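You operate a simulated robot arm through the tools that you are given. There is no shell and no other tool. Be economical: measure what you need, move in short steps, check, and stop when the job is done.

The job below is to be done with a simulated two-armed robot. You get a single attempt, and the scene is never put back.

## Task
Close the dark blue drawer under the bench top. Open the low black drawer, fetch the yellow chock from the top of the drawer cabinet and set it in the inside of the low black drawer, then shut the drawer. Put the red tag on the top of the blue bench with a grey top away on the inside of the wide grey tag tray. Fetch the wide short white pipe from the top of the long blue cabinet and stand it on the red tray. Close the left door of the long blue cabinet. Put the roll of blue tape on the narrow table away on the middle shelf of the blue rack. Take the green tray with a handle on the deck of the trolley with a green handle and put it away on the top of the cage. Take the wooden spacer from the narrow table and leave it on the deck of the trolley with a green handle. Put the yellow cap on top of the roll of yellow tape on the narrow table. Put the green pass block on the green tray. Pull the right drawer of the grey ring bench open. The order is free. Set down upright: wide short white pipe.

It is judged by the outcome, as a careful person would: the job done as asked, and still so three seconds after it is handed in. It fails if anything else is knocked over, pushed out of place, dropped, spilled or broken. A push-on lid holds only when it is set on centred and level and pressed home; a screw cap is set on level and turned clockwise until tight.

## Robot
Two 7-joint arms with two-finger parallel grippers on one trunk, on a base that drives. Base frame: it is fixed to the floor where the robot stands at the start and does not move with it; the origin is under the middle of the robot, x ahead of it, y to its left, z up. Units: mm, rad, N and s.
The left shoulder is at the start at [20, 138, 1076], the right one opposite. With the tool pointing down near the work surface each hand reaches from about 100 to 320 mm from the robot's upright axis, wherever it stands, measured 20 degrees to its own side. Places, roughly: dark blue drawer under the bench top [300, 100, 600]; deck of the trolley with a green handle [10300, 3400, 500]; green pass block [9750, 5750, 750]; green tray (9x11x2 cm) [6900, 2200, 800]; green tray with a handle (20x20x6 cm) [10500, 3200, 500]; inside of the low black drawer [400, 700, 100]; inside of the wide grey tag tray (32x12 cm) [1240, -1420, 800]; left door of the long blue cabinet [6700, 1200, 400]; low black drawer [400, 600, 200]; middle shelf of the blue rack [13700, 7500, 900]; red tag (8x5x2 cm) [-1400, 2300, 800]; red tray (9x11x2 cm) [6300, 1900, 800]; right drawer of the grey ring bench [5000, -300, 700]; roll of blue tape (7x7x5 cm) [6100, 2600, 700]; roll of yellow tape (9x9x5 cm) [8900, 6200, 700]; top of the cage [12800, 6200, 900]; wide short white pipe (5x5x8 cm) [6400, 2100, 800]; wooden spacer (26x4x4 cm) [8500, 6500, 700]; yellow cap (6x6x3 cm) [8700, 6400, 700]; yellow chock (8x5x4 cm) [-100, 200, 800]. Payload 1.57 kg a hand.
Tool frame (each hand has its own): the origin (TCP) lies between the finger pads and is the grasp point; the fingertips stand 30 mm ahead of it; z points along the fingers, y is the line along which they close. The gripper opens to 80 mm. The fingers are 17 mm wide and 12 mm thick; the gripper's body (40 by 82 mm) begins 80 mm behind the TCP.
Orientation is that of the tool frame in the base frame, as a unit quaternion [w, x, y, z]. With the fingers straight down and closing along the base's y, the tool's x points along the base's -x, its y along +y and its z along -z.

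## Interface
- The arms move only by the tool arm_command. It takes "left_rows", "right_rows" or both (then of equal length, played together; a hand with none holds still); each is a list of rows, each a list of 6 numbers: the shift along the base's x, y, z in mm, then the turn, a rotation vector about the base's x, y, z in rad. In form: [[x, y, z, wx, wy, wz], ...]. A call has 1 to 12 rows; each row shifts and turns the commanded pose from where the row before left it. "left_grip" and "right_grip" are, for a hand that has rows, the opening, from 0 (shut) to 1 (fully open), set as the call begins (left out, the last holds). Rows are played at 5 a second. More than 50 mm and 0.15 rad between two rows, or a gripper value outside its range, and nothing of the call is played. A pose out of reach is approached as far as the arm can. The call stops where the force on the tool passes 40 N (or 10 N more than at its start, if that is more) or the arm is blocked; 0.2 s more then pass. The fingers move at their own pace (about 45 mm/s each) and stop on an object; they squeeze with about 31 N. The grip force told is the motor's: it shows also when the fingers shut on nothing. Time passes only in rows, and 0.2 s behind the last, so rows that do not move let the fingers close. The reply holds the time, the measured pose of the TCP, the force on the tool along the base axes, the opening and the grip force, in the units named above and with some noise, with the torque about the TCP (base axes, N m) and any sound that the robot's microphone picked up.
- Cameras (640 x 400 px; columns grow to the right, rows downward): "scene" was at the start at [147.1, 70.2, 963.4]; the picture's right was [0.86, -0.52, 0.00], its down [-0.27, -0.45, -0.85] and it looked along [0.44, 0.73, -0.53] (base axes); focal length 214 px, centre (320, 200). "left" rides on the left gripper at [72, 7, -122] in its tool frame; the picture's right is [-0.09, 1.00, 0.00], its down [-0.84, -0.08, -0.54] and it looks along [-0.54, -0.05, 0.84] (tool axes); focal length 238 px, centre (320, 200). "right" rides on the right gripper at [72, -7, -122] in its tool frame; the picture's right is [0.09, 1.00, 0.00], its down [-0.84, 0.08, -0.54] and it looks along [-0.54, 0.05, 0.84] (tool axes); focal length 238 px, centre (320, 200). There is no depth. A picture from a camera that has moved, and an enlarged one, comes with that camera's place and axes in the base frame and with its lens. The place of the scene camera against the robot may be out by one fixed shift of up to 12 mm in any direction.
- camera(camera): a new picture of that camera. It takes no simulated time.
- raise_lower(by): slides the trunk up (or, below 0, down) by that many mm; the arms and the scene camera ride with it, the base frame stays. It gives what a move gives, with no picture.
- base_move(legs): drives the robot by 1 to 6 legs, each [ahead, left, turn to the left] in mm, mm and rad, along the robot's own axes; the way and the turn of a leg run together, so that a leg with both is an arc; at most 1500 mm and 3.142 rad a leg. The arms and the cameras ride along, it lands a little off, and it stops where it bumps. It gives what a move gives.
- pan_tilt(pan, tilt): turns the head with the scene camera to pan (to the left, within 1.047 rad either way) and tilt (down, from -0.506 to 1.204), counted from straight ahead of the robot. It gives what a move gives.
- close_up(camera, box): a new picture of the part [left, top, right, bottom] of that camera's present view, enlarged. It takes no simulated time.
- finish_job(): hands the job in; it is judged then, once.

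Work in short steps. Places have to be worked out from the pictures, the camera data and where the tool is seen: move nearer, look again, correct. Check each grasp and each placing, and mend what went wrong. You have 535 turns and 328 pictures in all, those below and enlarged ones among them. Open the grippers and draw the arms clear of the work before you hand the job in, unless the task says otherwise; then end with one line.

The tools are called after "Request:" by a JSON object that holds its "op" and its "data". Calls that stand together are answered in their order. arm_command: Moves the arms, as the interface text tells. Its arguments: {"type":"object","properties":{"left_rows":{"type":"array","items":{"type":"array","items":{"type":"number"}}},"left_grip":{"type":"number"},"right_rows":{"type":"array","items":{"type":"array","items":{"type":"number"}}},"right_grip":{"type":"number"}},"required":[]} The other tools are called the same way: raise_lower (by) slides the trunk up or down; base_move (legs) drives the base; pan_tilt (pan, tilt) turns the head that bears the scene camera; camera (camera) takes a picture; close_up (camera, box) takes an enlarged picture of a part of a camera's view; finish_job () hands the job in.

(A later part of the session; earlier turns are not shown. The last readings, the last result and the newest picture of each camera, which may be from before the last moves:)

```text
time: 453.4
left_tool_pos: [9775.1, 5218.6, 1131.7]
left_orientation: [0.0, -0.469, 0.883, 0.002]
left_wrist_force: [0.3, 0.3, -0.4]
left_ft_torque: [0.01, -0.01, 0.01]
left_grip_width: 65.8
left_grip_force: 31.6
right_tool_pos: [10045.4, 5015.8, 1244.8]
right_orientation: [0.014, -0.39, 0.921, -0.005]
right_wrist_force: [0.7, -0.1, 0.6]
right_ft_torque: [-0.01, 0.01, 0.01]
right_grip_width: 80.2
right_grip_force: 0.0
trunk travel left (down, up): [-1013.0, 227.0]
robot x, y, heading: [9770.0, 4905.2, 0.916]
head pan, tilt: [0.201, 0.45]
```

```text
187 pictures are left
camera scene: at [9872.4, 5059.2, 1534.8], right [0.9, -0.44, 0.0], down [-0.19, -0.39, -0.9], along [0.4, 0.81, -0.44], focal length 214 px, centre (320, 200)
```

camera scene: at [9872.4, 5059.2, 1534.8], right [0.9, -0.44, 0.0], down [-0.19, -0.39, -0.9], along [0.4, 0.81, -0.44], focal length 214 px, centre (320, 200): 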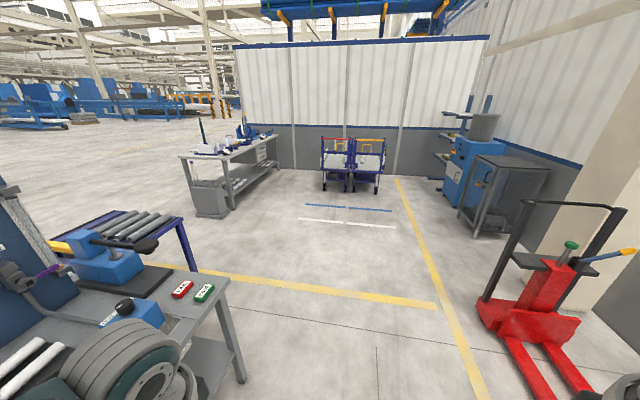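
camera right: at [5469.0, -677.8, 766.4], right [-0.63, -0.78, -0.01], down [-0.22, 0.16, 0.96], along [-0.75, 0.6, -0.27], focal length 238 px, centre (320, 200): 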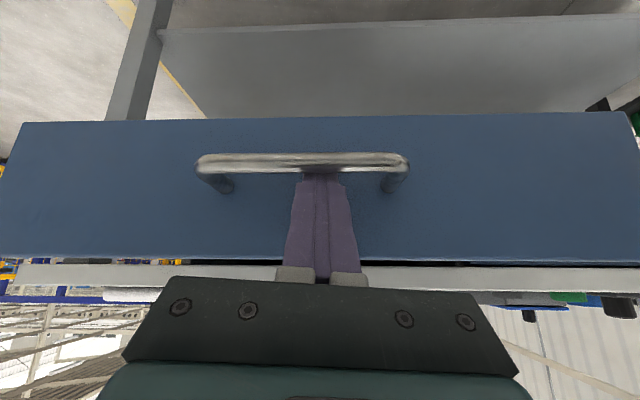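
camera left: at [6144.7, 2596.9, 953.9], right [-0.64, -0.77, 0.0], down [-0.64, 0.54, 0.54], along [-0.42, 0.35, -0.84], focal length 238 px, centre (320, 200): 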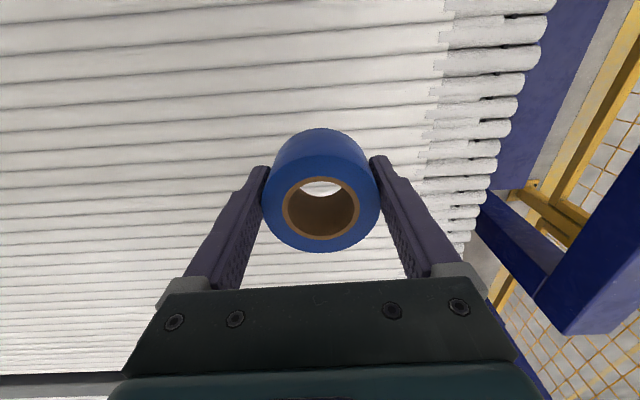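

The green pass block sits at the bench end ([9731,5803]). Go round that bench to see the narrow table behind.

Request:
{"op": "base_move", "data": {"legs": [[1250, 0, 0], [0, 0, 1.56], [700, 0, 0]]}}

Request:
{"op": "pan_tilt", "data": {"pan": 0.3, "tilt": 0.6}}

Request:
{"op": "camera", "data": {"camera": "scene"}}

```text
time: 466.9
left_tool_pos: [9675.7, 6340.9, 1131.6]
left_orientation: [0.001, 0.953, -0.303, -0.002]
left_wrist_force: [0.0, 0.1, -1.4]
left_ft_torque: [-0.03, 0.01, 0.01]
left_grip_width: 65.9
left_grip_force: 31.4
right_tool_pos: [9883.3, 6607.0, 1246.3]
right_orientation: [-0.013, 0.923, -0.384, -0.006]
right_wrist_force: [-0.6, 0.1, 0.3]
right_ft_torque: [-0.01, 0.0, -0.01]
right_grip_width: 79.8
right_grip_force: 0.1
trunk travel left (down, up): [-1013.0, 227.0]
robot x, y, heading: [9990.2, 6329.2, 2.465]
head pan, tilt: [0.201, 0.45]
```

```text
time: 467.6
left_tool_pos: [9676.8, 6341.6, 1131.8]
left_orientation: [0.001, 0.953, -0.303, 0.0]
left_wrist_force: [0.1, -0.6, -1.4]
left_ft_torque: [0.02, -0.02, 0.02]
left_grip_width: 65.9
left_grip_force: 31.1
right_tool_pos: [9884.1, 6606.4, 1245.4]
right_orientation: [-0.014, 0.923, -0.384, -0.007]
right_wrist_force: [-1.0, 0.8, -0.4]
right_ft_torque: [0.03, 0.01, 0.03]
right_grip_width: 79.9
right_grip_force: 0.1
trunk travel left (down, up): [-1013.0, 227.0]
robot x, y, heading: [9987.6, 6325.7, 2.463]
head pan, tilt: [0.3, 0.6]
```

```text
186 pictures are left
camera scene: at [9831.0, 6417.7, 1521.3], right [0.37, 0.93, 0.0], down [0.52, -0.21, -0.83], along [-0.77, 0.3, -0.56], focal length 214 px, centre (320, 200)
```

scene: 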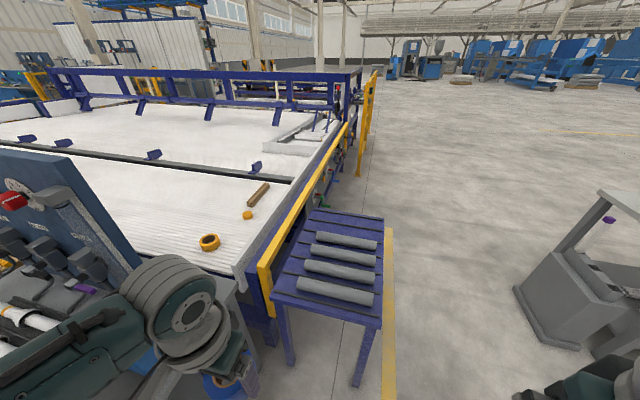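

Yellow tape ≈[8902,6176], cap ≈[8709,6383], wooden spacer ≈[8500,6471], all on the white belt. Go over the belt and approach the cap with the right hand.

Request:
{"op": "base_move", "data": {"legs": [[0, 0, 0.03], [800, 0, 0], [0, 800, 0]]}}

Request:
{"op": "camera", "data": {"camera": "right"}}

Request:
{"op": "pan_tilt", "data": {"pan": 0.0, "tilt": 0.9}}

Request:
{"op": "camera", "data": {"camera": "scene"}}

```text
time: 476.1
left_tool_pos: [8567.0, 6176.6, 1131.6]
left_orientation: [0.001, 0.958, -0.285, -0.002]
left_wrist_force: [0.5, -0.2, -0.6]
left_ft_torque: [-0.02, 0.03, 0.0]
left_grip_width: 65.7
left_grip_force: 31.2
right_tool_pos: [8764.7, 6449.8, 1245.7]
right_orientation: [-0.013, 0.93, -0.367, -0.006]
right_wrist_force: [-0.2, -0.5, 0.2]
right_ft_torque: [0.02, 0.02, 0.02]
right_grip_width: 79.9
right_grip_force: 0.1
trunk travel left (down, up): [-1013.0, 227.0]
robot x, y, heading: [8878.8, 6173.8, 2.501]
head pan, tilt: [0.3, 0.6]
```

```text
185 pictures are left
camera right: at [8822.9, 6401.9, 1364.8], right [-0.61, -0.79, -0.02], down [-0.66, 0.5, 0.56], along [-0.43, 0.36, -0.83], focal length 238 px, centre (320, 200)
```

right: 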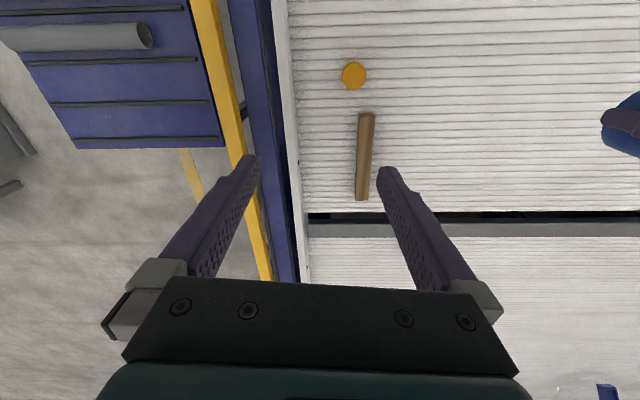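

```text
time: 476.9
left_tool_pos: [8567.9, 6175.8, 1131.4]
left_orientation: [0.001, 0.958, -0.285, -0.002]
left_wrist_force: [-0.6, 0.3, -0.9]
left_ft_torque: [0.02, 0.0, 0.01]
left_grip_width: 65.7
left_grip_force: 30.5
right_tool_pos: [8764.8, 6449.9, 1245.6]
right_orientation: [-0.014, 0.93, -0.367, -0.007]
right_wrist_force: [0.0, -0.1, -0.2]
right_ft_torque: [0.02, 0.01, -0.04]
right_grip_width: 80.0
right_grip_force: 0.1
trunk travel left (down, up): [-1013.0, 227.0]
robot x, y, heading: [8879.7, 6173.1, 2.502]
head pan, tilt: [0.0, 0.901]
```

```text
184 pictures are left
camera scene: at [8742.0, 6273.8, 1496.5], right [0.6, 0.8, 0.0], down [0.63, -0.47, -0.62], along [-0.5, 0.37, -0.78], focal length 214 px, centre (320, 200)
```

scene: 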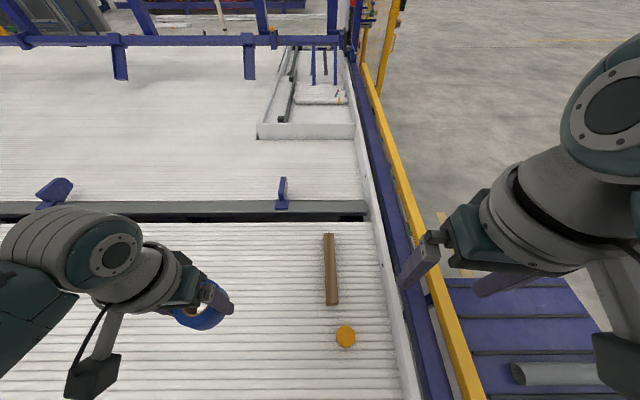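

Cap ≈[8725,6388]. Raise the left arm (holding the blue tape) for clearance, shift, and lower the right hand to the cap.

Request:
{"op": "arm_command", "data": {"left_rows": [[0, 0, 40, 0, 0, 0], [0, 0, 40, 0, 0, 0], [0, 0, 40, 0, 0, 0]], "right_rows": [[0, 0, -30, 0, 0, 0], [0, 0, -30, 0, 0, 0], [0, 0, -30, 0.02, -0.01, 0]]}}

Request:
{"op": "base_move", "data": {"legs": [[0, 72, 0]]}}

Request:
{"op": "raise_lower", "data": {"by": -280}}

Request:
{"op": "camera", "data": {"camera": "right"}}

```text
time: 477.7
left_tool_pos: [8567.7, 6175.3, 1252.8]
left_orientation: [0.001, 0.958, -0.286, -0.001]
left_wrist_force: [-0.6, -0.9, -1.7]
left_ft_torque: [0.01, -0.02, -0.02]
left_grip_width: 65.6
left_grip_force: 31.1
right_tool_pos: [8763.6, 6449.3, 1156.0]
right_orientation: [-0.025, 0.93, -0.366, -0.007]
right_wrist_force: [0.3, 0.0, 0.2]
right_ft_torque: [0.0, -0.03, 0.03]
right_grip_width: 80.0
right_grip_force: 0.0
trunk travel left (down, up): [-1013.0, 227.0]
robot x, y, heading: [8883.9, 6175.7, 2.5]
head pan, tilt: [0.0, 0.901]
```

```text
time: 478.7
left_tool_pos: [8524.2, 6118.8, 1251.9]
left_orientation: [0.002, 0.959, -0.284, -0.001]
left_wrist_force: [0.1, 0.5, -1.2]
left_ft_torque: [-0.04, -0.03, -0.02]
left_grip_width: 65.4
left_grip_force: 30.5
right_tool_pos: [8720.6, 6392.0, 1157.2]
right_orientation: [-0.025, 0.93, -0.367, -0.007]
right_wrist_force: [0.0, 0.0, -0.6]
right_ft_torque: [0.04, -0.02, -0.04]
right_grip_width: 80.0
right_grip_force: 0.1
trunk travel left (down, up): [-1013.0, 227.0]
robot x, y, heading: [8841.2, 6117.9, 2.499]
head pan, tilt: [0.0, 0.901]
```

```text
time: 481.6
left_tool_pos: [8525.4, 6118.4, 971.4]
left_orientation: [0.001, 0.959, -0.284, -0.001]
left_wrist_force: [0.1, -0.1, -0.7]
left_ft_torque: [-0.03, -0.02, 0.02]
left_grip_width: 66.0
left_grip_force: 31.3
right_tool_pos: [8720.3, 6393.4, 876.3]
right_orientation: [-0.025, 0.93, -0.367, -0.006]
right_wrist_force: [-0.1, -1.1, -0.8]
right_ft_torque: [0.0, -0.01, -0.01]
right_grip_width: 79.8
right_grip_force: 0.1
trunk travel left (down, up): [-733.0, 507.0]
robot x, y, heading: [8843.0, 6118.6, 2.505]
head pan, tilt: [0.0, 0.901]
```

```text
183 pictures are left
camera right: at [8777.6, 6342.6, 995.3], right [-0.61, -0.79, -0.04], down [-0.67, 0.49, 0.56], along [-0.42, 0.37, -0.83], focal length 238 px, centre (320, 200)
```

right: 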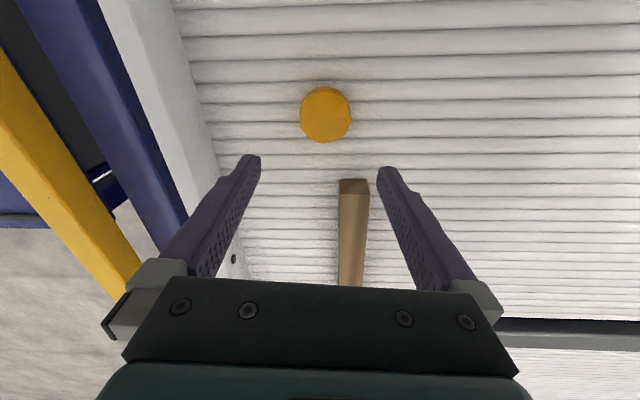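

Level the hand and descend over the cap.

Request:
{"op": "arm_command", "data": {"right_rows": [[3, -2, -35, -0.046, 0.018, 0], [3, -3, -35, 0, 0, 0], [0, 0, -30, 0, 0, 0]]}}

Request:
{"op": "camera", "data": {"camera": "right"}}

```text
time: 482.4
left_tool_pos: [8525.0, 6118.7, 973.4]
left_orientation: [0.001, 0.959, -0.284, -0.001]
left_wrist_force: [0.1, -0.2, -1.6]
left_ft_torque: [0.0, 0.01, -0.01]
left_grip_width: 65.6
left_grip_force: 30.6
right_tool_pos: [8726.4, 6390.4, 775.3]
right_orientation: [0.0, 0.93, -0.368, -0.006]
right_wrist_force: [-0.5, 0.2, -1.0]
right_ft_torque: [0.0, 0.02, -0.01]
right_grip_width: 80.0
right_grip_force: 0.0
trunk travel left (down, up): [-733.0, 507.0]
robot x, y, heading: [8840.6, 6116.9, 2.5]
head pan, tilt: [0.0, 0.901]
```

```text
182 pictures are left
camera right: at [8785.7, 6345.9, 895.8], right [-0.61, -0.79, 0.0], down [-0.66, 0.51, 0.55], along [-0.44, 0.34, -0.83], focal length 238 px, centre (320, 200)
```

right: 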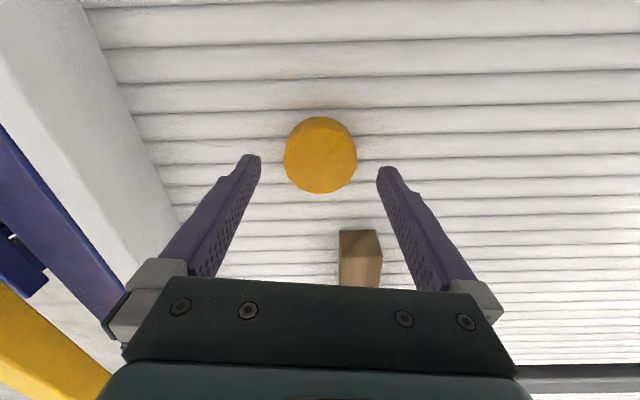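

Request:
{"op": "arm_command", "data": {"right_rows": [[2, -2, -18, 0, 0, 0], [1, -1, -12, 0, 0, 0], [0, 0, -8, 0, 0, 0]]}}

Request:
{"op": "arm_command", "data": {"right_rows": [[0, 0, 0, 0, 0, 0], [0, 0, 0, 0, 0, 0], [0, 0, 0, 0, 0, 0]], "right_grip": 0}}

Request:
{"op": "arm_command", "data": {"right_rows": [[0, 0, 15, 0, 0, 0], [0, 0, 35, 0, 0, 0], [0, 0, 40, 0, 0, 0]]}}

Request:
{"op": "camera", "data": {"camera": "right"}}

```text
time: 483.1
left_tool_pos: [8524.6, 6117.9, 971.8]
left_orientation: [0.002, 0.959, -0.284, -0.001]
left_wrist_force: [1.4, -0.3, -0.7]
left_ft_torque: [0.02, -0.02, 0.01]
left_grip_width: 65.5
left_grip_force: 30.9
right_tool_pos: [8733.1, 6384.8, 743.5]
right_orientation: [0.0, 0.93, -0.367, -0.006]
right_wrist_force: [0.1, -0.6, 0.1]
right_ft_torque: [0.02, -0.02, 0.0]
right_grip_width: 80.1
right_grip_force: 0.1
right hand out of reach, approached as far as the arm can: row 3
trunk travel left (down, up): [-733.0, 507.0]
robot x, y, heading: [8833.0, 6120.3, 2.497]
head pan, tilt: [0.0, 0.901]
```

```text
time: 483.9
left_tool_pos: [8524.7, 6119.5, 972.7]
left_orientation: [0.001, 0.959, -0.284, 0.0]
left_wrist_force: [0.5, -0.2, -0.8]
left_ft_torque: [0.0, 0.03, 0.01]
left_grip_width: 65.5
left_grip_force: 31.0
right_tool_pos: [8734.7, 6384.2, 744.7]
right_orientation: [0.0, 0.93, -0.367, -0.006]
right_wrist_force: [0.5, 0.3, 0.4]
right_ft_torque: [0.04, -0.02, -0.01]
right_grip_width: 54.7
right_grip_force: 26.4
trunk travel left (down, up): [-733.0, 507.0]
robot x, y, heading: [8842.0, 6119.7, 2.501]
head pan, tilt: [0.0, 0.901]
```

```text
time: 484.8
left_tool_pos: [8525.8, 6118.6, 972.3]
left_orientation: [0.001, 0.959, -0.284, -0.001]
left_wrist_force: [0.2, -0.7, -1.4]
left_ft_torque: [-0.01, -0.03, -0.02]
left_grip_width: 65.3
left_grip_force: 31.0
right_tool_pos: [8733.6, 6383.2, 835.1]
right_orientation: [0.001, 0.93, -0.366, -0.006]
right_wrist_force: [-0.5, -0.3, 0.5]
right_ft_torque: [-0.01, 0.0, -0.05]
right_grip_width: 54.6
right_grip_force: 30.9
trunk travel left (down, up): [-733.0, 507.0]
robot x, y, heading: [8840.3, 6118.0, 2.501]
head pan, tilt: [0.0, 0.901]
```

```text
181 pictures are left
camera right: at [8793.0, 6339.3, 956.2], right [-0.61, -0.79, 0.0], down [-0.66, 0.51, 0.55], along [-0.44, 0.33, -0.84], focal length 238 px, centre (320, 200)
```

right: 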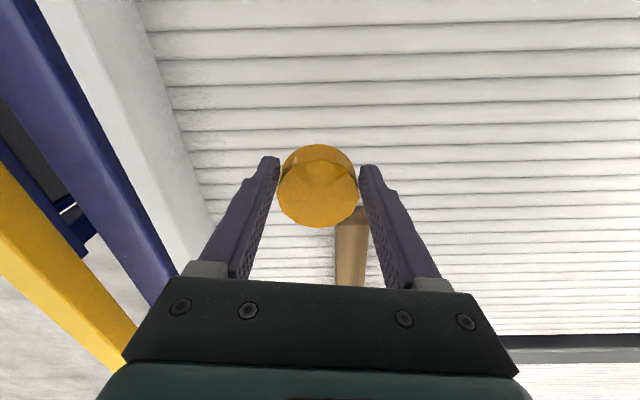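

Cap lifted. Zoom to check it is level.

Request:
{"op": "close_up", "data": {"camera": "right", "box": [240, 120, 400, 250]}}

```text
3.08 times, centred on (320, 185) of right
camera zoom: at [8793.0, 6339.3, 956.2], right [-0.61, -0.79, 0.0], down [-0.66, 0.51, 0.55], along [-0.44, 0.33, -0.84], focal length 733 px, centre (320, 246)
```

zoom: 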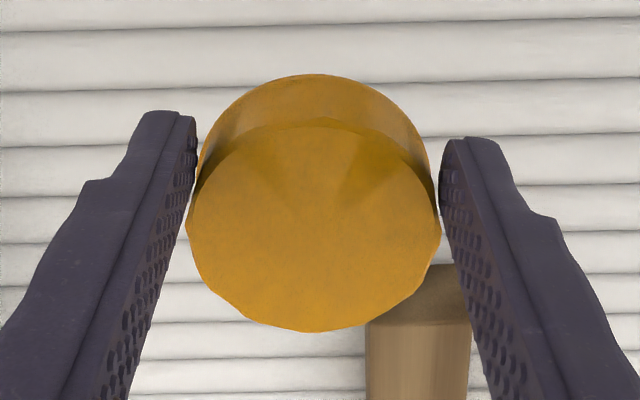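

Cap is level, its centre ~11 mm ahead of the TCP. Move back toward the yellow tape roll and look.

Request:
{"op": "base_move", "data": {"legs": [[-250, 65, 0]]}}

Request:
{"op": "camera", "data": {"camera": "right"}}

```text
time: 486.4
left_tool_pos: [8645.5, 5966.9, 974.8]
left_orientation: [-0.002, 0.958, -0.286, -0.008]
left_wrist_force: [-0.3, 0.1, -1.6]
left_ft_torque: [0.0, -0.03, 0.0]
left_grip_width: 65.4
left_grip_force: 31.1
right_tool_pos: [8853.5, 6232.2, 840.6]
right_orientation: [-0.003, 0.929, -0.369, -0.014]
right_wrist_force: [0.6, -1.1, -0.1]
right_ft_torque: [0.02, 0.01, 0.01]
right_grip_width: 53.8
right_grip_force: 30.8
trunk travel left (down, up): [-733.0, 507.0]
robot x, y, heading: [8968.0, 5960.1, 2.496]
head pan, tilt: [0.0, 0.901]
stopped in leg 1: the robot was blocked; the commanded pose is now the measured one
```

```text
179 pictures are left
camera right: at [8913.3, 6187.1, 959.4], right [-0.62, -0.79, 0.0], down [-0.65, 0.51, 0.57], along [-0.45, 0.35, -0.82], focal length 238 px, centre (320, 200)
```

right: 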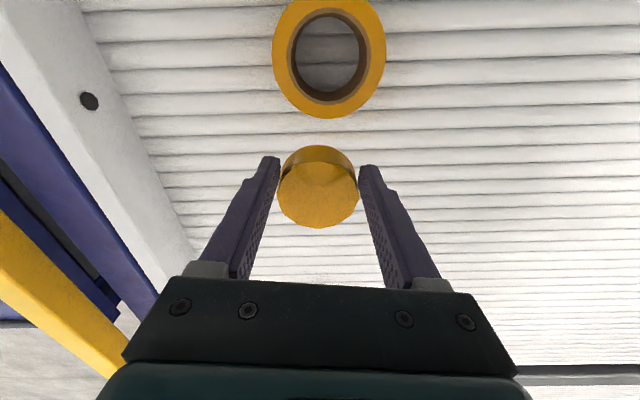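

The tape centre is ≈[8898,6190]. My back touched the gauge panel so use the arm: retract 72 mm to bring the cap over the tape.

Request:
{"op": "arm_command", "data": {"right_rows": [[18, -16, 0, 0, 0, 0], [18, -16, 0, 0, 0, 0], [17, -17, 0, 0, 0, 0]]}}

Request:
{"op": "camera", "data": {"camera": "right"}}

```text
time: 487.2
left_tool_pos: [8643.0, 5967.4, 976.6]
left_orientation: [-0.003, 0.958, -0.287, -0.01]
left_wrist_force: [0.5, 0.8, -0.5]
left_ft_torque: [0.01, 0.0, -0.01]
left_grip_width: 65.3
left_grip_force: 31.0
right_tool_pos: [8904.6, 6186.1, 840.5]
right_orientation: [-0.003, 0.929, -0.369, -0.015]
right_wrist_force: [-0.5, 0.2, -0.5]
right_ft_torque: [-0.02, -0.02, 0.0]
right_grip_width: 53.4
right_grip_force: 31.0
trunk travel left (down, up): [-733.0, 507.0]
robot x, y, heading: [8975.1, 5957.0, 2.492]
head pan, tilt: [0.0, 0.901]
```

```text
178 pictures are left
camera right: at [8965.3, 6139.9, 958.6], right [-0.62, -0.79, 0.0], down [-0.65, 0.51, 0.57], along [-0.45, 0.35, -0.82], focal length 238 px, centre (320, 200)
```

right: 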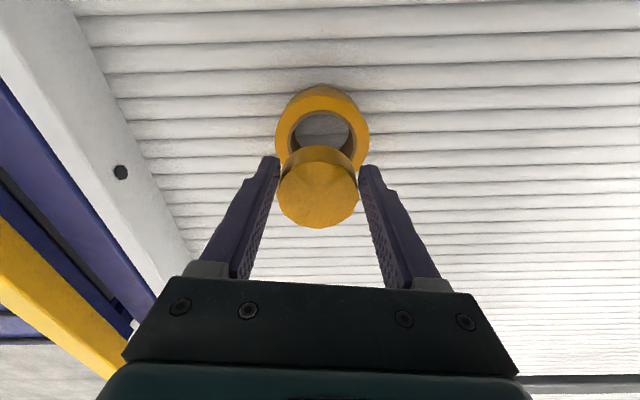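

Nearly above. Adjust slightly and lower to just above the tape.

Request:
{"op": "arm_command", "data": {"right_rows": [[5, -4, -15, 0.0, 0.0, 0], [0, 0, -18, -0.01, -0.02, 0]]}}

Request:
{"op": "close_up", "data": {"camera": "right", "box": [230, 80, 410, 250]}}

Request:
{"op": "pan_tilt", "data": {"pan": -0.5, "tilt": 1.1}}

Request:
{"op": "camera", "data": {"camera": "scene"}}

```text
time: 487.8
left_tool_pos: [8645.6, 5967.5, 977.4]
left_orientation: [-0.004, 0.958, -0.287, -0.01]
left_wrist_force: [0.0, 0.4, -1.8]
left_ft_torque: [0.02, 0.02, -0.03]
left_grip_width: 65.5
left_grip_force: 31.0
right_tool_pos: [8909.6, 6181.7, 807.6]
right_orientation: [-0.003, 0.929, -0.369, -0.005]
right_wrist_force: [1.0, -0.6, -0.7]
right_ft_torque: [0.03, -0.03, 0.01]
right_grip_width: 53.8
right_grip_force: 30.6
trunk travel left (down, up): [-733.0, 507.0]
robot x, y, heading: [8969.5, 5955.5, 2.494]
head pan, tilt: [0.0, 0.901]
```

```text
2.35 times, centred on (320, 165) of right
camera zoom: at [8966.5, 6137.0, 927.3], right [-0.62, -0.79, 0.0], down [-0.66, 0.51, 0.55], along [-0.43, 0.34, -0.84], focal length 561 px, centre (320, 282)
```

zoom: 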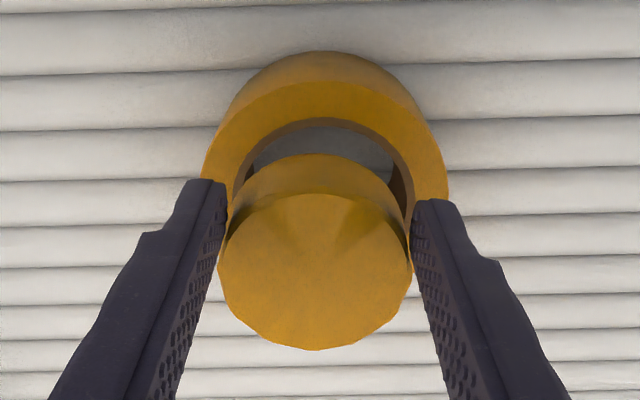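

```text
time: 488.7
left_tool_pos: [8645.2, 5967.7, 976.8]
left_orientation: [-0.005, 0.958, -0.287, -0.01]
left_wrist_force: [0.3, -0.3, -1.6]
left_ft_torque: [0.02, -0.02, 0.01]
left_grip_width: 65.5
left_grip_force: 30.8
right_tool_pos: [8909.2, 6182.1, 807.7]
right_orientation: [-0.003, 0.929, -0.369, -0.005]
right_wrist_force: [-0.7, -0.3, -0.8]
right_ft_torque: [-0.02, -0.02, 0.01]
right_grip_width: 53.4
right_grip_force: 30.6
trunk travel left (down, up): [-733.0, 507.0]
robot x, y, heading: [8971.9, 5956.1, 2.494]
head pan, tilt: [-0.499, 1.1]
```

```text
176 pictures are left
camera scene: at [8856.8, 6074.2, 1205.8], right [0.91, 0.41, -0.01], down [0.36, -0.8, -0.47], along [-0.2, 0.43, -0.88], focal length 214 px, centre (320, 200)
```

scene: 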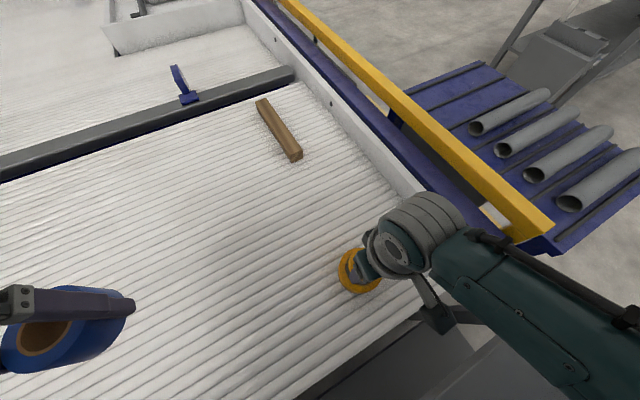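

Cap bottom will land within ~4 mm of the tape's centre. Adjust and lower to contact.

Request:
{"op": "arm_command", "data": {"right_rows": [[0, -4, -4, 0, 0, 0], [0, 0, -4, 0, 0, 0], [0, 0, -4, 0, 0, 0], [0, 0, -4, 0, 0, 0], [0, 0, -4, 0, 0, 0], [0, 0, -4, 0, 0, 0]]}}

Request:
{"op": "close_up", "data": {"camera": "right", "box": [230, 80, 410, 250]}}

```text
time: 490.1
left_tool_pos: [8645.3, 5969.0, 976.7]
left_orientation: [-0.004, 0.958, -0.287, -0.01]
left_wrist_force: [0.2, 0.5, -1.2]
left_ft_torque: [-0.01, -0.01, 0.01]
left_grip_width: 65.5
left_grip_force: 31.3
right_tool_pos: [8908.8, 6177.3, 782.6]
right_orientation: [-0.003, 0.93, -0.369, -0.005]
right_wrist_force: [2.7, -3.0, 12.9]
right_ft_torque: [0.01, 0.11, 0.0]
right_grip_width: 46.3
right_grip_force: 30.6
trunk travel left (down, up): [-733.0, 507.0]
robot x, y, heading: [8969.7, 5952.4, 2.5]
head pan, tilt: [-0.499, 1.1]
```

```text
2.35 times, centred on (320, 165) of right
camera zoom: at [8966.4, 6132.2, 903.0], right [-0.62, -0.79, 0.0], down [-0.66, 0.51, 0.55], along [-0.43, 0.34, -0.83], focal length 561 px, centre (320, 282)
```

zoom: 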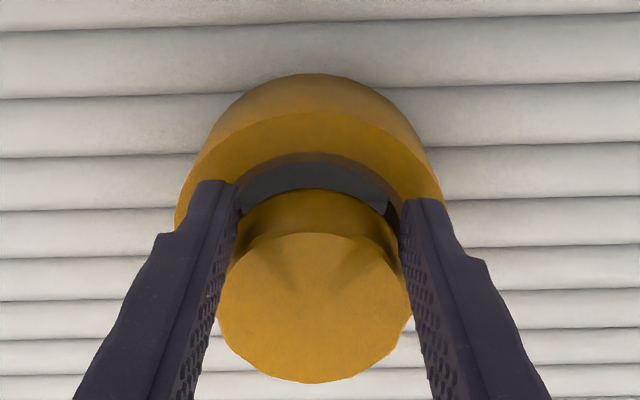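

The cap slid forward in the grip (46 mm chord) while touching down. Open, re-centre the fingers on the cap, and regrip across its diameter.

Request:
{"op": "arm_command", "data": {"right_rows": [[0, 0, 2, 0, 0, 0], [0, 0, 0, 0, 0, 0], [0, 0, 0, 0, 0, 0]], "right_grip": 1}}

Request:
{"op": "camera", "data": {"camera": "right"}}

```text
time: 490.9
left_tool_pos: [8643.4, 5968.4, 976.1]
left_orientation: [-0.003, 0.958, -0.286, -0.01]
left_wrist_force: [-0.1, 0.0, -0.7]
left_ft_torque: [0.01, -0.03, -0.02]
left_grip_width: 65.5
left_grip_force: 31.1
right_tool_pos: [8908.8, 6178.5, 784.4]
right_orientation: [-0.003, 0.929, -0.37, -0.004]
right_wrist_force: [-0.7, -0.1, 0.1]
right_ft_torque: [0.01, 0.0, -0.02]
right_grip_width: 80.2
right_grip_force: 0.1
trunk travel left (down, up): [-733.0, 507.0]
robot x, y, heading: [8972.6, 5952.4, 2.492]
head pan, tilt: [-0.499, 1.1]
```

```text
174 pictures are left
camera right: at [8967.1, 6132.6, 905.1], right [-0.62, -0.79, 0.0], down [-0.66, 0.51, 0.55], along [-0.43, 0.34, -0.83], focal length 238 px, centre (320, 200)
```

right: 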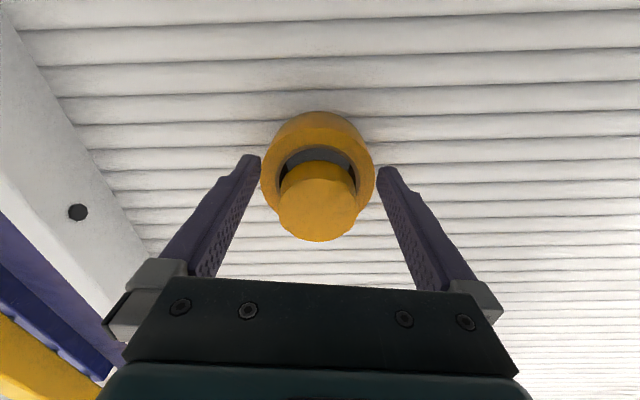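

Cap rests on the tape, ~13 mm forward. Move fingers forward 18 mm, grip across the diameter, lift slightly, shift back 13 mm, lower.

Request:
{"op": "arm_command", "data": {"right_rows": [[-7, 5.5, 0, 0, 0, 0], [-7, 5.5, -2, 0, 0, 0], [0, 0, 0, 0, 0, 0]]}}

Request:
{"op": "arm_command", "data": {"right_rows": [[0, 0, 0, 0, 0, 0], [0, 0, 0, 0, 0, 0], [0, 0, 0, 0, 0, 0]], "right_grip": 0.5}}

Request:
{"op": "close_up", "data": {"camera": "right", "box": [230, 80, 410, 250]}}

```text
time: 491.7
left_tool_pos: [8643.8, 5967.8, 976.1]
left_orientation: [-0.004, 0.958, -0.287, -0.009]
left_wrist_force: [-0.2, -0.1, -1.2]
left_ft_torque: [0.06, -0.01, 0.02]
left_grip_width: 65.5
left_grip_force: 31.6
right_tool_pos: [8894.9, 6188.1, 784.0]
right_orientation: [-0.003, 0.929, -0.37, -0.005]
right_wrist_force: [-0.3, -0.1, 0.0]
right_ft_torque: [0.0, -0.01, 0.01]
right_grip_width: 80.2
right_grip_force: 0.1
trunk travel left (down, up): [-733.0, 507.0]
robot x, y, heading: [8969.2, 5951.2, 2.495]
head pan, tilt: [-0.499, 1.1]
```

```text
time: 492.5
left_tool_pos: [8643.6, 5968.7, 977.0]
left_orientation: [-0.004, 0.958, -0.286, -0.009]
left_wrist_force: [0.0, -0.4, -0.6]
left_ft_torque: [0.01, -0.03, 0.03]
left_grip_width: 65.2
left_grip_force: 30.5
right_tool_pos: [8893.3, 6188.1, 782.3]
right_orientation: [-0.003, 0.93, -0.369, -0.005]
right_wrist_force: [0.0, 0.4, 1.3]
right_ft_torque: [0.01, -0.01, 0.01]
right_grip_width: 60.5
right_grip_force: 29.2
trunk travel left (down, up): [-733.0, 507.0]
robot x, y, heading: [8970.4, 5951.8, 2.494]
head pan, tilt: [-0.499, 1.1]
```

```text
2.35 times, centred on (320, 165) of right
camera zoom: at [8952.7, 6143.8, 903.0], right [-0.62, -0.79, 0.0], down [-0.66, 0.51, 0.55], along [-0.43, 0.34, -0.83], focal length 561 px, centre (320, 282)
```

zoom: 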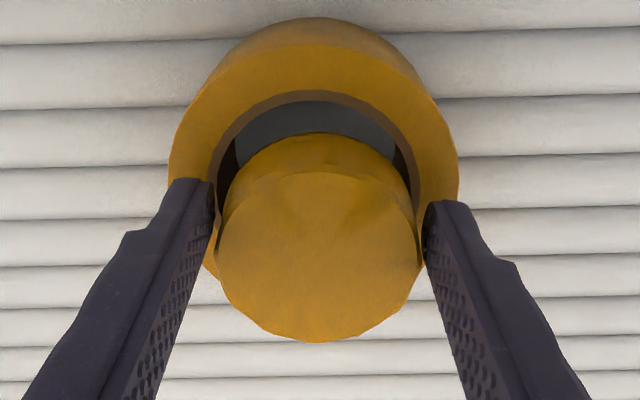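

Gripped on the diameter (60.5). Lift 6, back 15, lower.

Request:
{"op": "arm_command", "data": {"right_rows": [[0, 0, 6, 0, 0, 0], [6, -4.5, 0, 0, 0, 0], [6, -4.5, 0, 0, 0, 0], [0, 0, 0, 0, 0, 0]], "right_grip": 0}}

Request:
{"op": "close_up", "data": {"camera": "right", "box": [230, 80, 410, 250]}}

```text
time: 493.5
left_tool_pos: [8643.6, 5968.1, 976.2]
left_orientation: [-0.004, 0.958, -0.287, -0.01]
left_wrist_force: [0.3, -0.7, -1.4]
left_ft_torque: [-0.04, -0.01, -0.03]
left_grip_width: 65.4
left_grip_force: 31.1
right_tool_pos: [8907.0, 6180.6, 788.2]
right_orientation: [-0.003, 0.929, -0.369, -0.005]
right_wrist_force: [0.5, -0.4, -0.9]
right_ft_torque: [-0.01, 0.03, 0.03]
right_grip_width: 60.7
right_grip_force: 30.8
trunk travel left (down, up): [-733.0, 507.0]
robot x, y, heading: [8971.4, 5947.9, 2.496]
head pan, tilt: [-0.499, 1.1]
```

```text
2.35 times, centred on (320, 165) of right
camera zoom: at [8964.4, 6134.7, 909.0], right [-0.62, -0.79, 0.0], down [-0.66, 0.51, 0.55], along [-0.43, 0.34, -0.83], focal length 561 px, centre (320, 282)
```

zoom: 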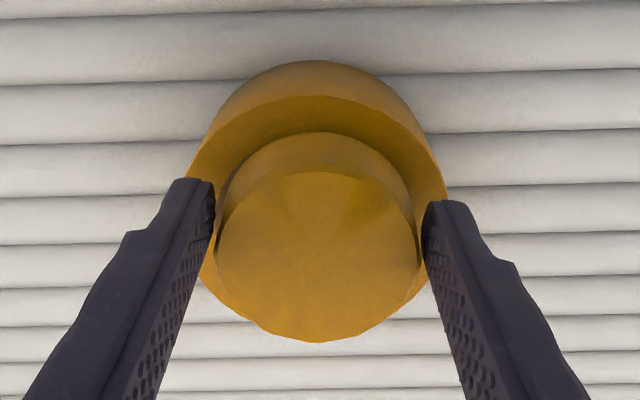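

Now centred. Lower to contact and release.

Request:
{"op": "arm_command", "data": {"right_rows": [[0, 0, -3, 0, 0, 0], [0, 0, -3, 0, 0, 0], [0, 0, -2, 0, 0, 0]]}}

Request:
{"op": "arm_command", "data": {"right_rows": [[0, 0, 0, 0, 0, 0], [0, 0, 0, 0, 0, 0], [0, 0, 0, 0, 0, 0]], "right_grip": 1}}

Request:
{"op": "arm_command", "data": {"right_rows": [[0, 0, 15, 0, 0, 0], [0, 0, 35, 0, 0, 0], [0, 0, 40, 0, 0, 0]]}}

Request:
{"op": "camera", "data": {"camera": "right"}}

```text
time: 494.3
left_tool_pos: [8644.3, 5968.2, 976.7]
left_orientation: [-0.004, 0.958, -0.286, -0.01]
left_wrist_force: [0.1, 0.9, -1.7]
left_ft_torque: [0.0, 0.01, 0.0]
left_grip_width: 65.4
left_grip_force: 31.7
right_tool_pos: [8905.2, 6178.2, 781.8]
right_orientation: [-0.002, 0.929, -0.369, -0.004]
right_wrist_force: [2.0, -2.3, 17.1]
right_ft_torque: [0.0, 0.01, -0.01]
right_grip_width: 60.8
right_grip_force: 30.9
trunk travel left (down, up): [-733.0, 507.0]
robot x, y, heading: [8968.8, 5951.4, 2.493]
head pan, tilt: [-0.499, 1.1]
```

```text
time: 495.1
left_tool_pos: [8644.1, 5967.7, 977.4]
left_orientation: [-0.004, 0.958, -0.286, -0.01]
left_wrist_force: [1.0, 0.3, -0.9]
left_ft_torque: [0.0, 0.01, -0.02]
left_grip_width: 65.5
left_grip_force: 31.1
right_tool_pos: [8906.3, 6180.5, 781.5]
right_orientation: [-0.003, 0.93, -0.369, -0.003]
right_wrist_force: [0.0, -0.5, 0.1]
right_ft_torque: [0.0, -0.03, -0.02]
right_grip_width: 80.0
right_grip_force: 0.1
trunk travel left (down, up): [-733.0, 507.0]
robot x, y, heading: [8970.9, 5953.9, 2.496]
head pan, tilt: [-0.499, 1.1]
```

```text
time: 495.9
left_tool_pos: [8644.6, 5967.8, 977.4]
left_orientation: [-0.003, 0.958, -0.287, -0.011]
left_wrist_force: [0.2, -0.3, -0.6]
left_ft_torque: [-0.06, -0.01, 0.0]
left_grip_width: 65.3
left_grip_force: 31.1
right_tool_pos: [8909.5, 6177.2, 869.1]
right_orientation: [-0.002, 0.929, -0.369, -0.004]
right_wrist_force: [0.7, 0.0, 0.1]
right_ft_torque: [-0.01, -0.03, -0.01]
right_grip_width: 80.1
right_grip_force: 0.0
trunk travel left (down, up): [-733.0, 507.0]
robot x, y, heading: [8975.0, 5953.1, 2.498]
head pan, tilt: [-0.499, 1.1]
```

```text
171 pictures are left
camera right: at [8967.0, 6132.9, 989.6], right [-0.62, -0.79, 0.0], down [-0.66, 0.51, 0.55], along [-0.43, 0.34, -0.84], focal length 238 px, centre (320, 200)
```

right: 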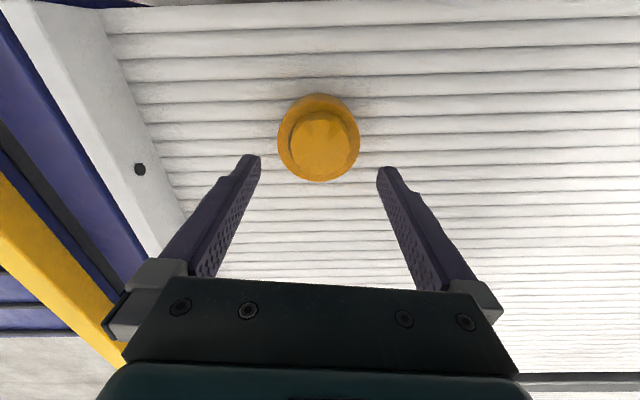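

Cap is centred on the yellow tape. Now the wooden spacer: drive forward over it.

Request:
{"op": "base_move", "data": {"legs": [[410, -20, 0]]}}

Request:
{"op": "arm_command", "data": {"right_rows": [[-18, 13, 0, 0, 0, 0], [-18, 13, 0, 0, 0, 0], [-16, 12, -30, 0, 0, 0]]}}

Request:
{"op": "camera", "data": {"camera": "right"}}

```text
time: 498.5
left_tool_pos: [8338.7, 6222.5, 972.8]
left_orientation: [0.002, 0.957, -0.29, -0.001]
left_wrist_force: [0.1, 0.8, -1.0]
left_ft_torque: [-0.01, 0.02, -0.03]
left_grip_width: 65.3
left_grip_force: 31.2
right_tool_pos: [8607.9, 6429.5, 865.1]
right_orientation: [0.0, 0.928, -0.373, 0.005]
right_wrist_force: [0.4, 0.2, 0.2]
right_ft_torque: [0.03, -0.02, -0.01]
right_grip_width: 79.9
right_grip_force: 0.0
trunk travel left (down, up): [-733.0, 507.0]
robot x, y, heading: [8654.0, 6217.9, 2.494]
head pan, tilt: [-0.499, 1.1]
```

```text
time: 499.3
left_tool_pos: [8338.7, 6223.4, 972.7]
left_orientation: [0.002, 0.957, -0.291, -0.002]
left_wrist_force: [0.0, 1.0, -1.0]
left_ft_torque: [0.0, -0.02, 0.01]
left_grip_width: 65.1
left_grip_force: 31.1
right_tool_pos: [8554.2, 6469.9, 837.0]
right_orientation: [0.001, 0.928, -0.374, 0.004]
right_wrist_force: [0.6, 0.3, 0.0]
right_ft_torque: [0.01, 0.01, 0.02]
right_grip_width: 80.1
right_grip_force: 0.0
trunk travel left (down, up): [-733.0, 507.0]
robot x, y, heading: [8652.7, 6221.3, 2.489]
head pan, tilt: [-0.499, 1.1]
```

```text
170 pictures are left
camera right: at [8611.2, 6426.2, 957.2], right [-0.62, -0.78, 0.0], down [-0.66, 0.53, 0.53], along [-0.42, 0.33, -0.85], focal length 238 px, centre (320, 200)
```

right: 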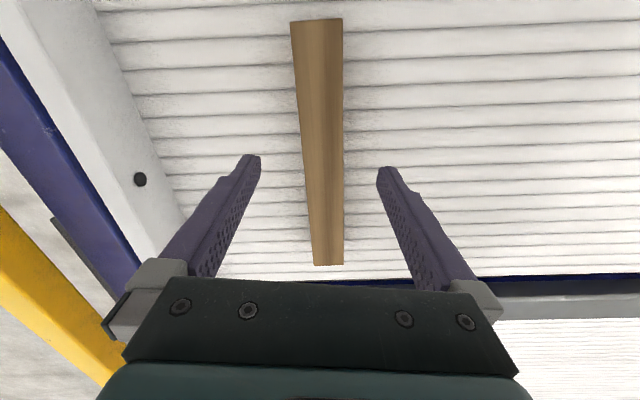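

Spacer centre ≈[8522,6490]. Align and lower.

Request:
{"op": "arm_command", "data": {"right_rows": [[-16, 10, 0, 0, 0, 0.05], [-16, 10, 0, 0, 0, 0]]}}

Request:
{"op": "raise_lower", "data": {"by": -75}}

Request:
{"op": "camera", "data": {"camera": "right"}}

```text
time: 499.9
left_tool_pos: [8339.0, 6223.8, 973.1]
left_orientation: [0.001, 0.957, -0.29, -0.001]
left_wrist_force: [-0.1, -0.1, -1.1]
left_ft_torque: [0.01, 0.01, -0.02]
left_grip_width: 65.3
left_grip_force: 30.7
right_tool_pos: [8523.8, 6489.6, 833.8]
right_orientation: [0.001, 0.937, -0.349, 0.003]
right_wrist_force: [0.1, 0.1, -0.2]
right_ft_torque: [0.03, -0.01, 0.0]
right_grip_width: 80.0
right_grip_force: 0.1
trunk travel left (down, up): [-733.0, 507.0]
robot x, y, heading: [8654.0, 6214.6, 2.494]
head pan, tilt: [-0.499, 1.1]
```

```text
time: 501.0
left_tool_pos: [8339.5, 6223.2, 897.8]
left_orientation: [0.002, 0.957, -0.291, -0.001]
left_wrist_force: [0.5, 0.6, -0.8]
left_ft_torque: [-0.06, -0.01, 0.0]
left_grip_width: 65.3
left_grip_force: 31.4
right_tool_pos: [8523.6, 6488.3, 759.7]
right_orientation: [0.001, 0.937, -0.35, 0.005]
right_wrist_force: [0.2, 0.3, -0.3]
right_ft_torque: [0.0, 0.02, -0.02]
right_grip_width: 80.2
right_grip_force: 0.1
trunk travel left (down, up): [-658.0, 582.0]
robot x, y, heading: [8652.8, 6216.4, 2.487]
head pan, tilt: [-0.499, 1.1]
```

```text
169 pictures are left
camera right: at [8581.8, 6447.9, 881.6], right [-0.58, -0.81, 0.0], down [-0.69, 0.49, 0.53], along [-0.43, 0.31, -0.85], focal length 238 px, centre (320, 200)
```

right: 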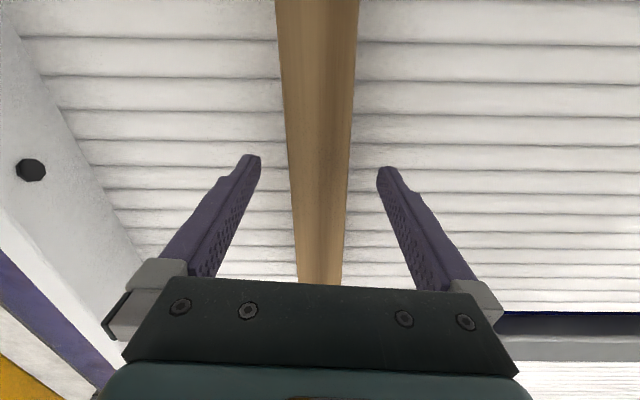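

Aligned. Descend 26 and grip.

Request:
{"op": "arm_command", "data": {"right_rows": [[0, 0, -14, 0, 0, 0], [0, 0, -10, 0, 0, 0]]}}

Request:
{"op": "arm_command", "data": {"right_rows": [[0, 0, 0, 0, 0, 0], [0, 0, 0, 0, 0, 0], [0, 0, 0, 0, 0, 0], [0, 0, 0, 0, 0, 0]], "right_grip": 0}}

Request:
{"op": "arm_command", "data": {"right_rows": [[0, 0, 15, 0, 0, 0], [0, 0, 35, 0, 0, 0], [0, 0, 40, 0, 0, 0]]}}

Request:
{"op": "raise_lower", "data": {"by": 350}}

Request:
{"op": "camera", "data": {"camera": "right"}}

```text
time: 501.6
left_tool_pos: [8338.3, 6223.5, 897.4]
left_orientation: [0.002, 0.957, -0.29, -0.002]
left_wrist_force: [0.0, 0.7, -1.5]
left_ft_torque: [0.0, -0.02, 0.0]
left_grip_width: 65.3
left_grip_force: 31.0
right_tool_pos: [8524.6, 6488.2, 737.0]
right_orientation: [0.002, 0.937, -0.349, 0.004]
right_wrist_force: [0.4, 0.3, -1.0]
right_ft_torque: [-0.02, 0.02, -0.02]
right_grip_width: 80.0
right_grip_force: 0.2
trunk travel left (down, up): [-658.0, 582.0]
robot x, y, heading: [8646.8, 6220.1, 2.487]
head pan, tilt: [-0.499, 1.1]
```

```text
time: 502.6
left_tool_pos: [8339.5, 6224.0, 898.1]
left_orientation: [0.002, 0.957, -0.289, -0.001]
left_wrist_force: [0.5, -0.1, -0.9]
left_ft_torque: [0.01, -0.01, 0.0]
left_grip_width: 65.3
left_grip_force: 31.3
right_tool_pos: [8524.3, 6487.0, 736.4]
right_orientation: [0.001, 0.937, -0.349, 0.005]
right_wrist_force: [-0.4, 0.4, 0.4]
right_ft_torque: [0.01, -0.05, 0.1]
right_grip_width: 41.5
right_grip_force: 29.2
trunk travel left (down, up): [-658.0, 582.0]
robot x, y, heading: [8650.9, 6217.2, 2.486]
head pan, tilt: [-0.499, 1.1]
```

```text
time: 503.4
left_tool_pos: [8339.2, 6223.1, 897.6]
left_orientation: [0.002, 0.957, -0.289, -0.001]
left_wrist_force: [-0.2, -1.1, -1.2]
left_ft_torque: [0.06, -0.02, -0.03]
left_grip_width: 65.2
left_grip_force: 31.2
right_tool_pos: [8522.6, 6487.7, 824.9]
right_orientation: [0.001, 0.937, -0.349, 0.006]
right_wrist_force: [-1.3, 0.8, -1.7]
right_ft_torque: [0.0, 0.0, -0.01]
right_grip_width: 39.6
right_grip_force: 30.1
trunk travel left (down, up): [-658.0, 582.0]
robot x, y, heading: [8655.0, 6221.6, 2.488]
head pan, tilt: [-0.499, 1.1]
```

```text
time: 506.8
left_tool_pos: [8339.7, 6224.4, 1247.5]
left_orientation: [0.001, 0.957, -0.29, -0.001]
left_wrist_force: [0.1, -0.6, -1.0]
left_ft_torque: [-0.03, -0.02, -0.01]
left_grip_width: 65.1
left_grip_force: 30.8
right_tool_pos: [8522.9, 6487.6, 1174.8]
right_orientation: [0.001, 0.937, -0.35, 0.005]
right_wrist_force: [-0.1, -0.8, -1.6]
right_ft_torque: [0.01, 0.0, 0.01]
right_grip_width: 39.5
right_grip_force: 30.1
trunk travel left (down, up): [-1008.0, 232.0]
robot x, y, heading: [8654.3, 6218.8, 2.488]
head pan, tilt: [-0.499, 1.1]
```

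```text
168 pictures are left
camera right: at [8580.8, 6446.9, 1296.2], right [-0.58, -0.81, 0.0], down [-0.69, 0.49, 0.53], along [-0.43, 0.31, -0.85], focal length 238 px, centre (320, 200)
```

right: 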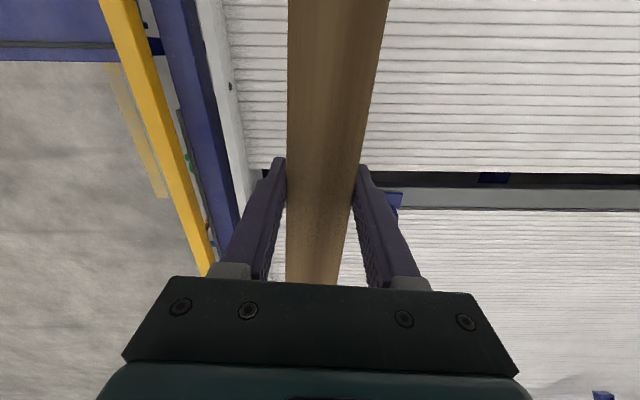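

Spacer held level. Drive back out around to the lane and toward the trolley.

Request:
{"op": "base_move", "data": {"legs": [[0, -900, 0], [-1000, 0, 0], [-900, 0, 0], [0, 0, 3.13]]}}

Request:
{"op": "base_move", "data": {"legs": [[0, -1000, 0], [0, -900, 0]]}}

Request:
{"op": "pan_tilt", "data": {"pan": -0.2, "tilt": 0.6}}

Request:
{"op": "camera", "data": {"camera": "scene"}}

```text
time: 528.0
left_tool_pos: [11039.8, 5812.0, 1246.9]
left_orientation: [0.002, 0.294, 0.956, 0.001]
left_wrist_force: [-0.1, 0.1, -0.6]
left_ft_torque: [0.02, -0.01, 0.01]
left_grip_width: 65.1
left_grip_force: 30.9
right_tool_pos: [10854.5, 5548.6, 1174.0]
right_orientation: [-0.004, 0.353, 0.936, 0.001]
right_wrist_force: [-0.1, -0.6, -1.7]
right_ft_torque: [0.01, 0.03, -0.04]
right_grip_width: 39.3
right_grip_force: 31.8
trunk travel left (down, up): [-1008.0, 232.0]
robot x, y, heading: [10719.9, 5816.2, -0.658]
head pan, tilt: [-0.499, 1.1]
```

```text
time: 537.5
left_tool_pos: [9894.2, 4299.2, 1247.2]
left_orientation: [0.001, 0.282, 0.959, 0.001]
left_wrist_force: [0.0, 0.1, -0.6]
left_ft_torque: [-0.01, 0.01, 0.01]
left_grip_width: 65.6
left_grip_force: 31.1
right_tool_pos: [9716.0, 4032.1, 1175.3]
right_orientation: [-0.004, 0.34, 0.94, 0.0]
right_wrist_force: [0.5, 1.0, -1.1]
right_ft_torque: [0.02, 0.01, -0.02]
right_grip_width: 39.4
right_grip_force: 30.9
trunk travel left (down, up): [-1008.0, 232.0]
robot x, y, heading: [9577.8, 4295.7, -0.634]
head pan, tilt: [-0.499, 1.1]
```

```text
time: 538.5
left_tool_pos: [9894.9, 4299.9, 1247.7]
left_orientation: [0.002, 0.281, 0.96, 0.001]
left_wrist_force: [1.0, -0.3, -0.6]
left_ft_torque: [0.03, 0.02, 0.01]
left_grip_width: 65.3
left_grip_force: 30.5
right_tool_pos: [9716.6, 4033.1, 1175.0]
right_orientation: [-0.004, 0.34, 0.94, 0.001]
right_wrist_force: [0.1, 0.7, -1.1]
right_ft_torque: [0.01, 0.0, 0.01]
right_grip_width: 39.5
right_grip_force: 30.9
trunk travel left (down, up): [-1008.0, 232.0]
robot x, y, heading: [9575.5, 4298.0, -0.629]
head pan, tilt: [-0.201, 0.6]
```

```text
167 pictures are left
camera scene: at [9721.4, 4166.2, 1516.2], right [-0.74, -0.67, 0.0], down [-0.38, 0.42, -0.82], along [0.55, -0.61, -0.57], focal length 214 px, centre (320, 200)
```

scene: 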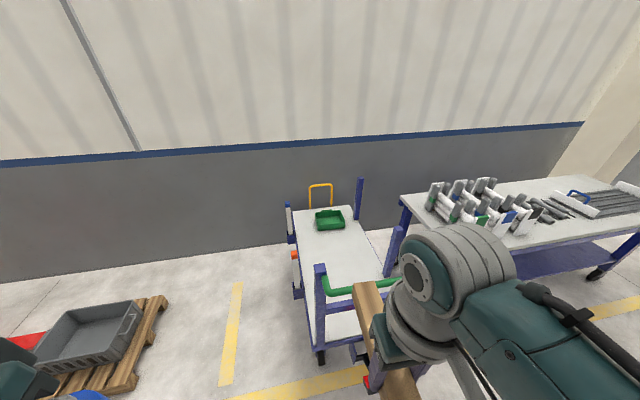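

Zoom on the trolley.

Request:
{"op": "close_up", "data": {"camera": "scene", "box": [260, 160, 430, 370]}}

```text
1.90 times, centred on (345, 265) of scene
camera zoom: at [9721.4, 4166.2, 1516.2], right [-0.74, -0.67, 0.0], down [-0.38, 0.42, -0.82], along [0.55, -0.61, -0.57], focal length 408 px, centre (272, 76)
```

zoom: 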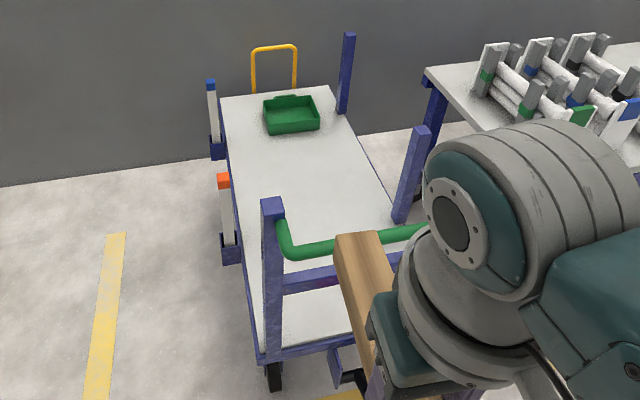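

Deck spans n≈5665–6609, along≈8658–9119; tray at the back. I'll approach from the trolley's left side: turn to face −a and move alongside.

Request:
{"op": "base_move", "data": {"legs": [[0, 0, -1.58], [-150, 0, 0], [0, 950, 0]]}}

Request:
{"op": "pan_tilt", "data": {"pan": 0.0, "tilt": 0.8}}

Request:
{"op": "camera", "data": {"camera": "scene"}}

Request:
{"op": "camera", "data": {"camera": "right"}}

```text
time: 548.4
left_tool_pos: [10432.1, 3505.1, 1247.5]
left_orientation: [0.002, 0.884, 0.467, 0.001]
left_wrist_force: [-0.2, -0.7, -0.9]
left_ft_torque: [0.0, 0.0, 0.0]
left_grip_width: 65.4
left_grip_force: 31.0
right_tool_pos: [10168.2, 3691.3, 1175.3]
right_orientation: [-0.002, 0.911, 0.412, 0.004]
right_wrist_force: [-0.7, -0.6, -2.1]
right_ft_torque: [0.03, -0.02, -0.04]
right_grip_width: 39.3
right_grip_force: 31.1
trunk travel left (down, up): [-1008.0, 232.0]
robot x, y, heading: [10437.9, 3819.1, -2.233]
head pan, tilt: [-0.201, 0.6]
```

```text
time: 549.1
left_tool_pos: [10431.8, 3504.3, 1247.2]
left_orientation: [0.002, 0.884, 0.467, 0.0]
left_wrist_force: [-0.2, -0.2, -1.1]
left_ft_torque: [-0.02, -0.04, 0.02]
left_grip_width: 65.2
left_grip_force: 31.1
right_tool_pos: [10168.5, 3690.5, 1173.6]
right_orientation: [-0.003, 0.911, 0.412, 0.004]
right_wrist_force: [0.6, 0.6, -1.6]
right_ft_torque: [0.03, -0.01, -0.04]
right_grip_width: 39.7
right_grip_force: 31.1
trunk travel left (down, up): [-1008.0, 232.0]
robot x, y, heading: [10440.2, 3817.2, -2.236]
head pan, tilt: [0.0, 0.799]
```

```text
165 pictures are left
camera scene: at [10328.5, 3670.2, 1499.4], right [-0.79, 0.62, 0.0], down [0.44, 0.56, -0.7], along [-0.43, -0.55, -0.72], focal length 214 px, centre (320, 200)
```

scene: 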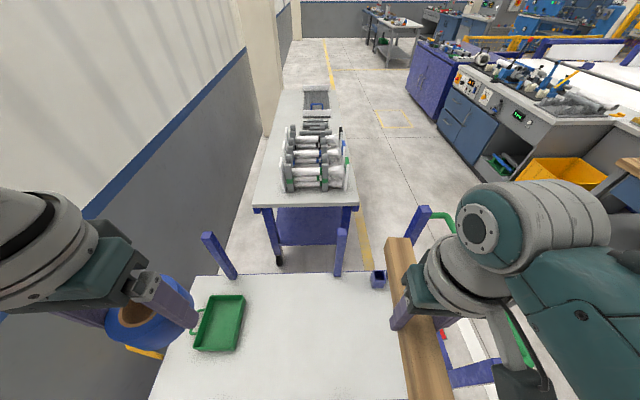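

```text
164 pictures are left
camera right: at [10211.0, 3748.6, 1296.2], right [0.81, -0.59, 0.0], down [-0.5, -0.68, 0.53], along [-0.32, -0.43, -0.85], focal length 238 px, centre (320, 200)
```

right: 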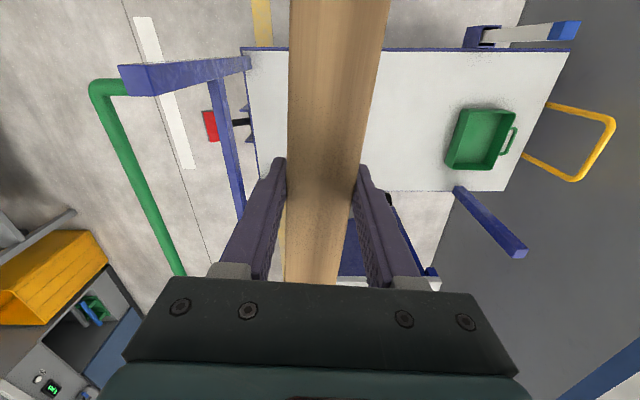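

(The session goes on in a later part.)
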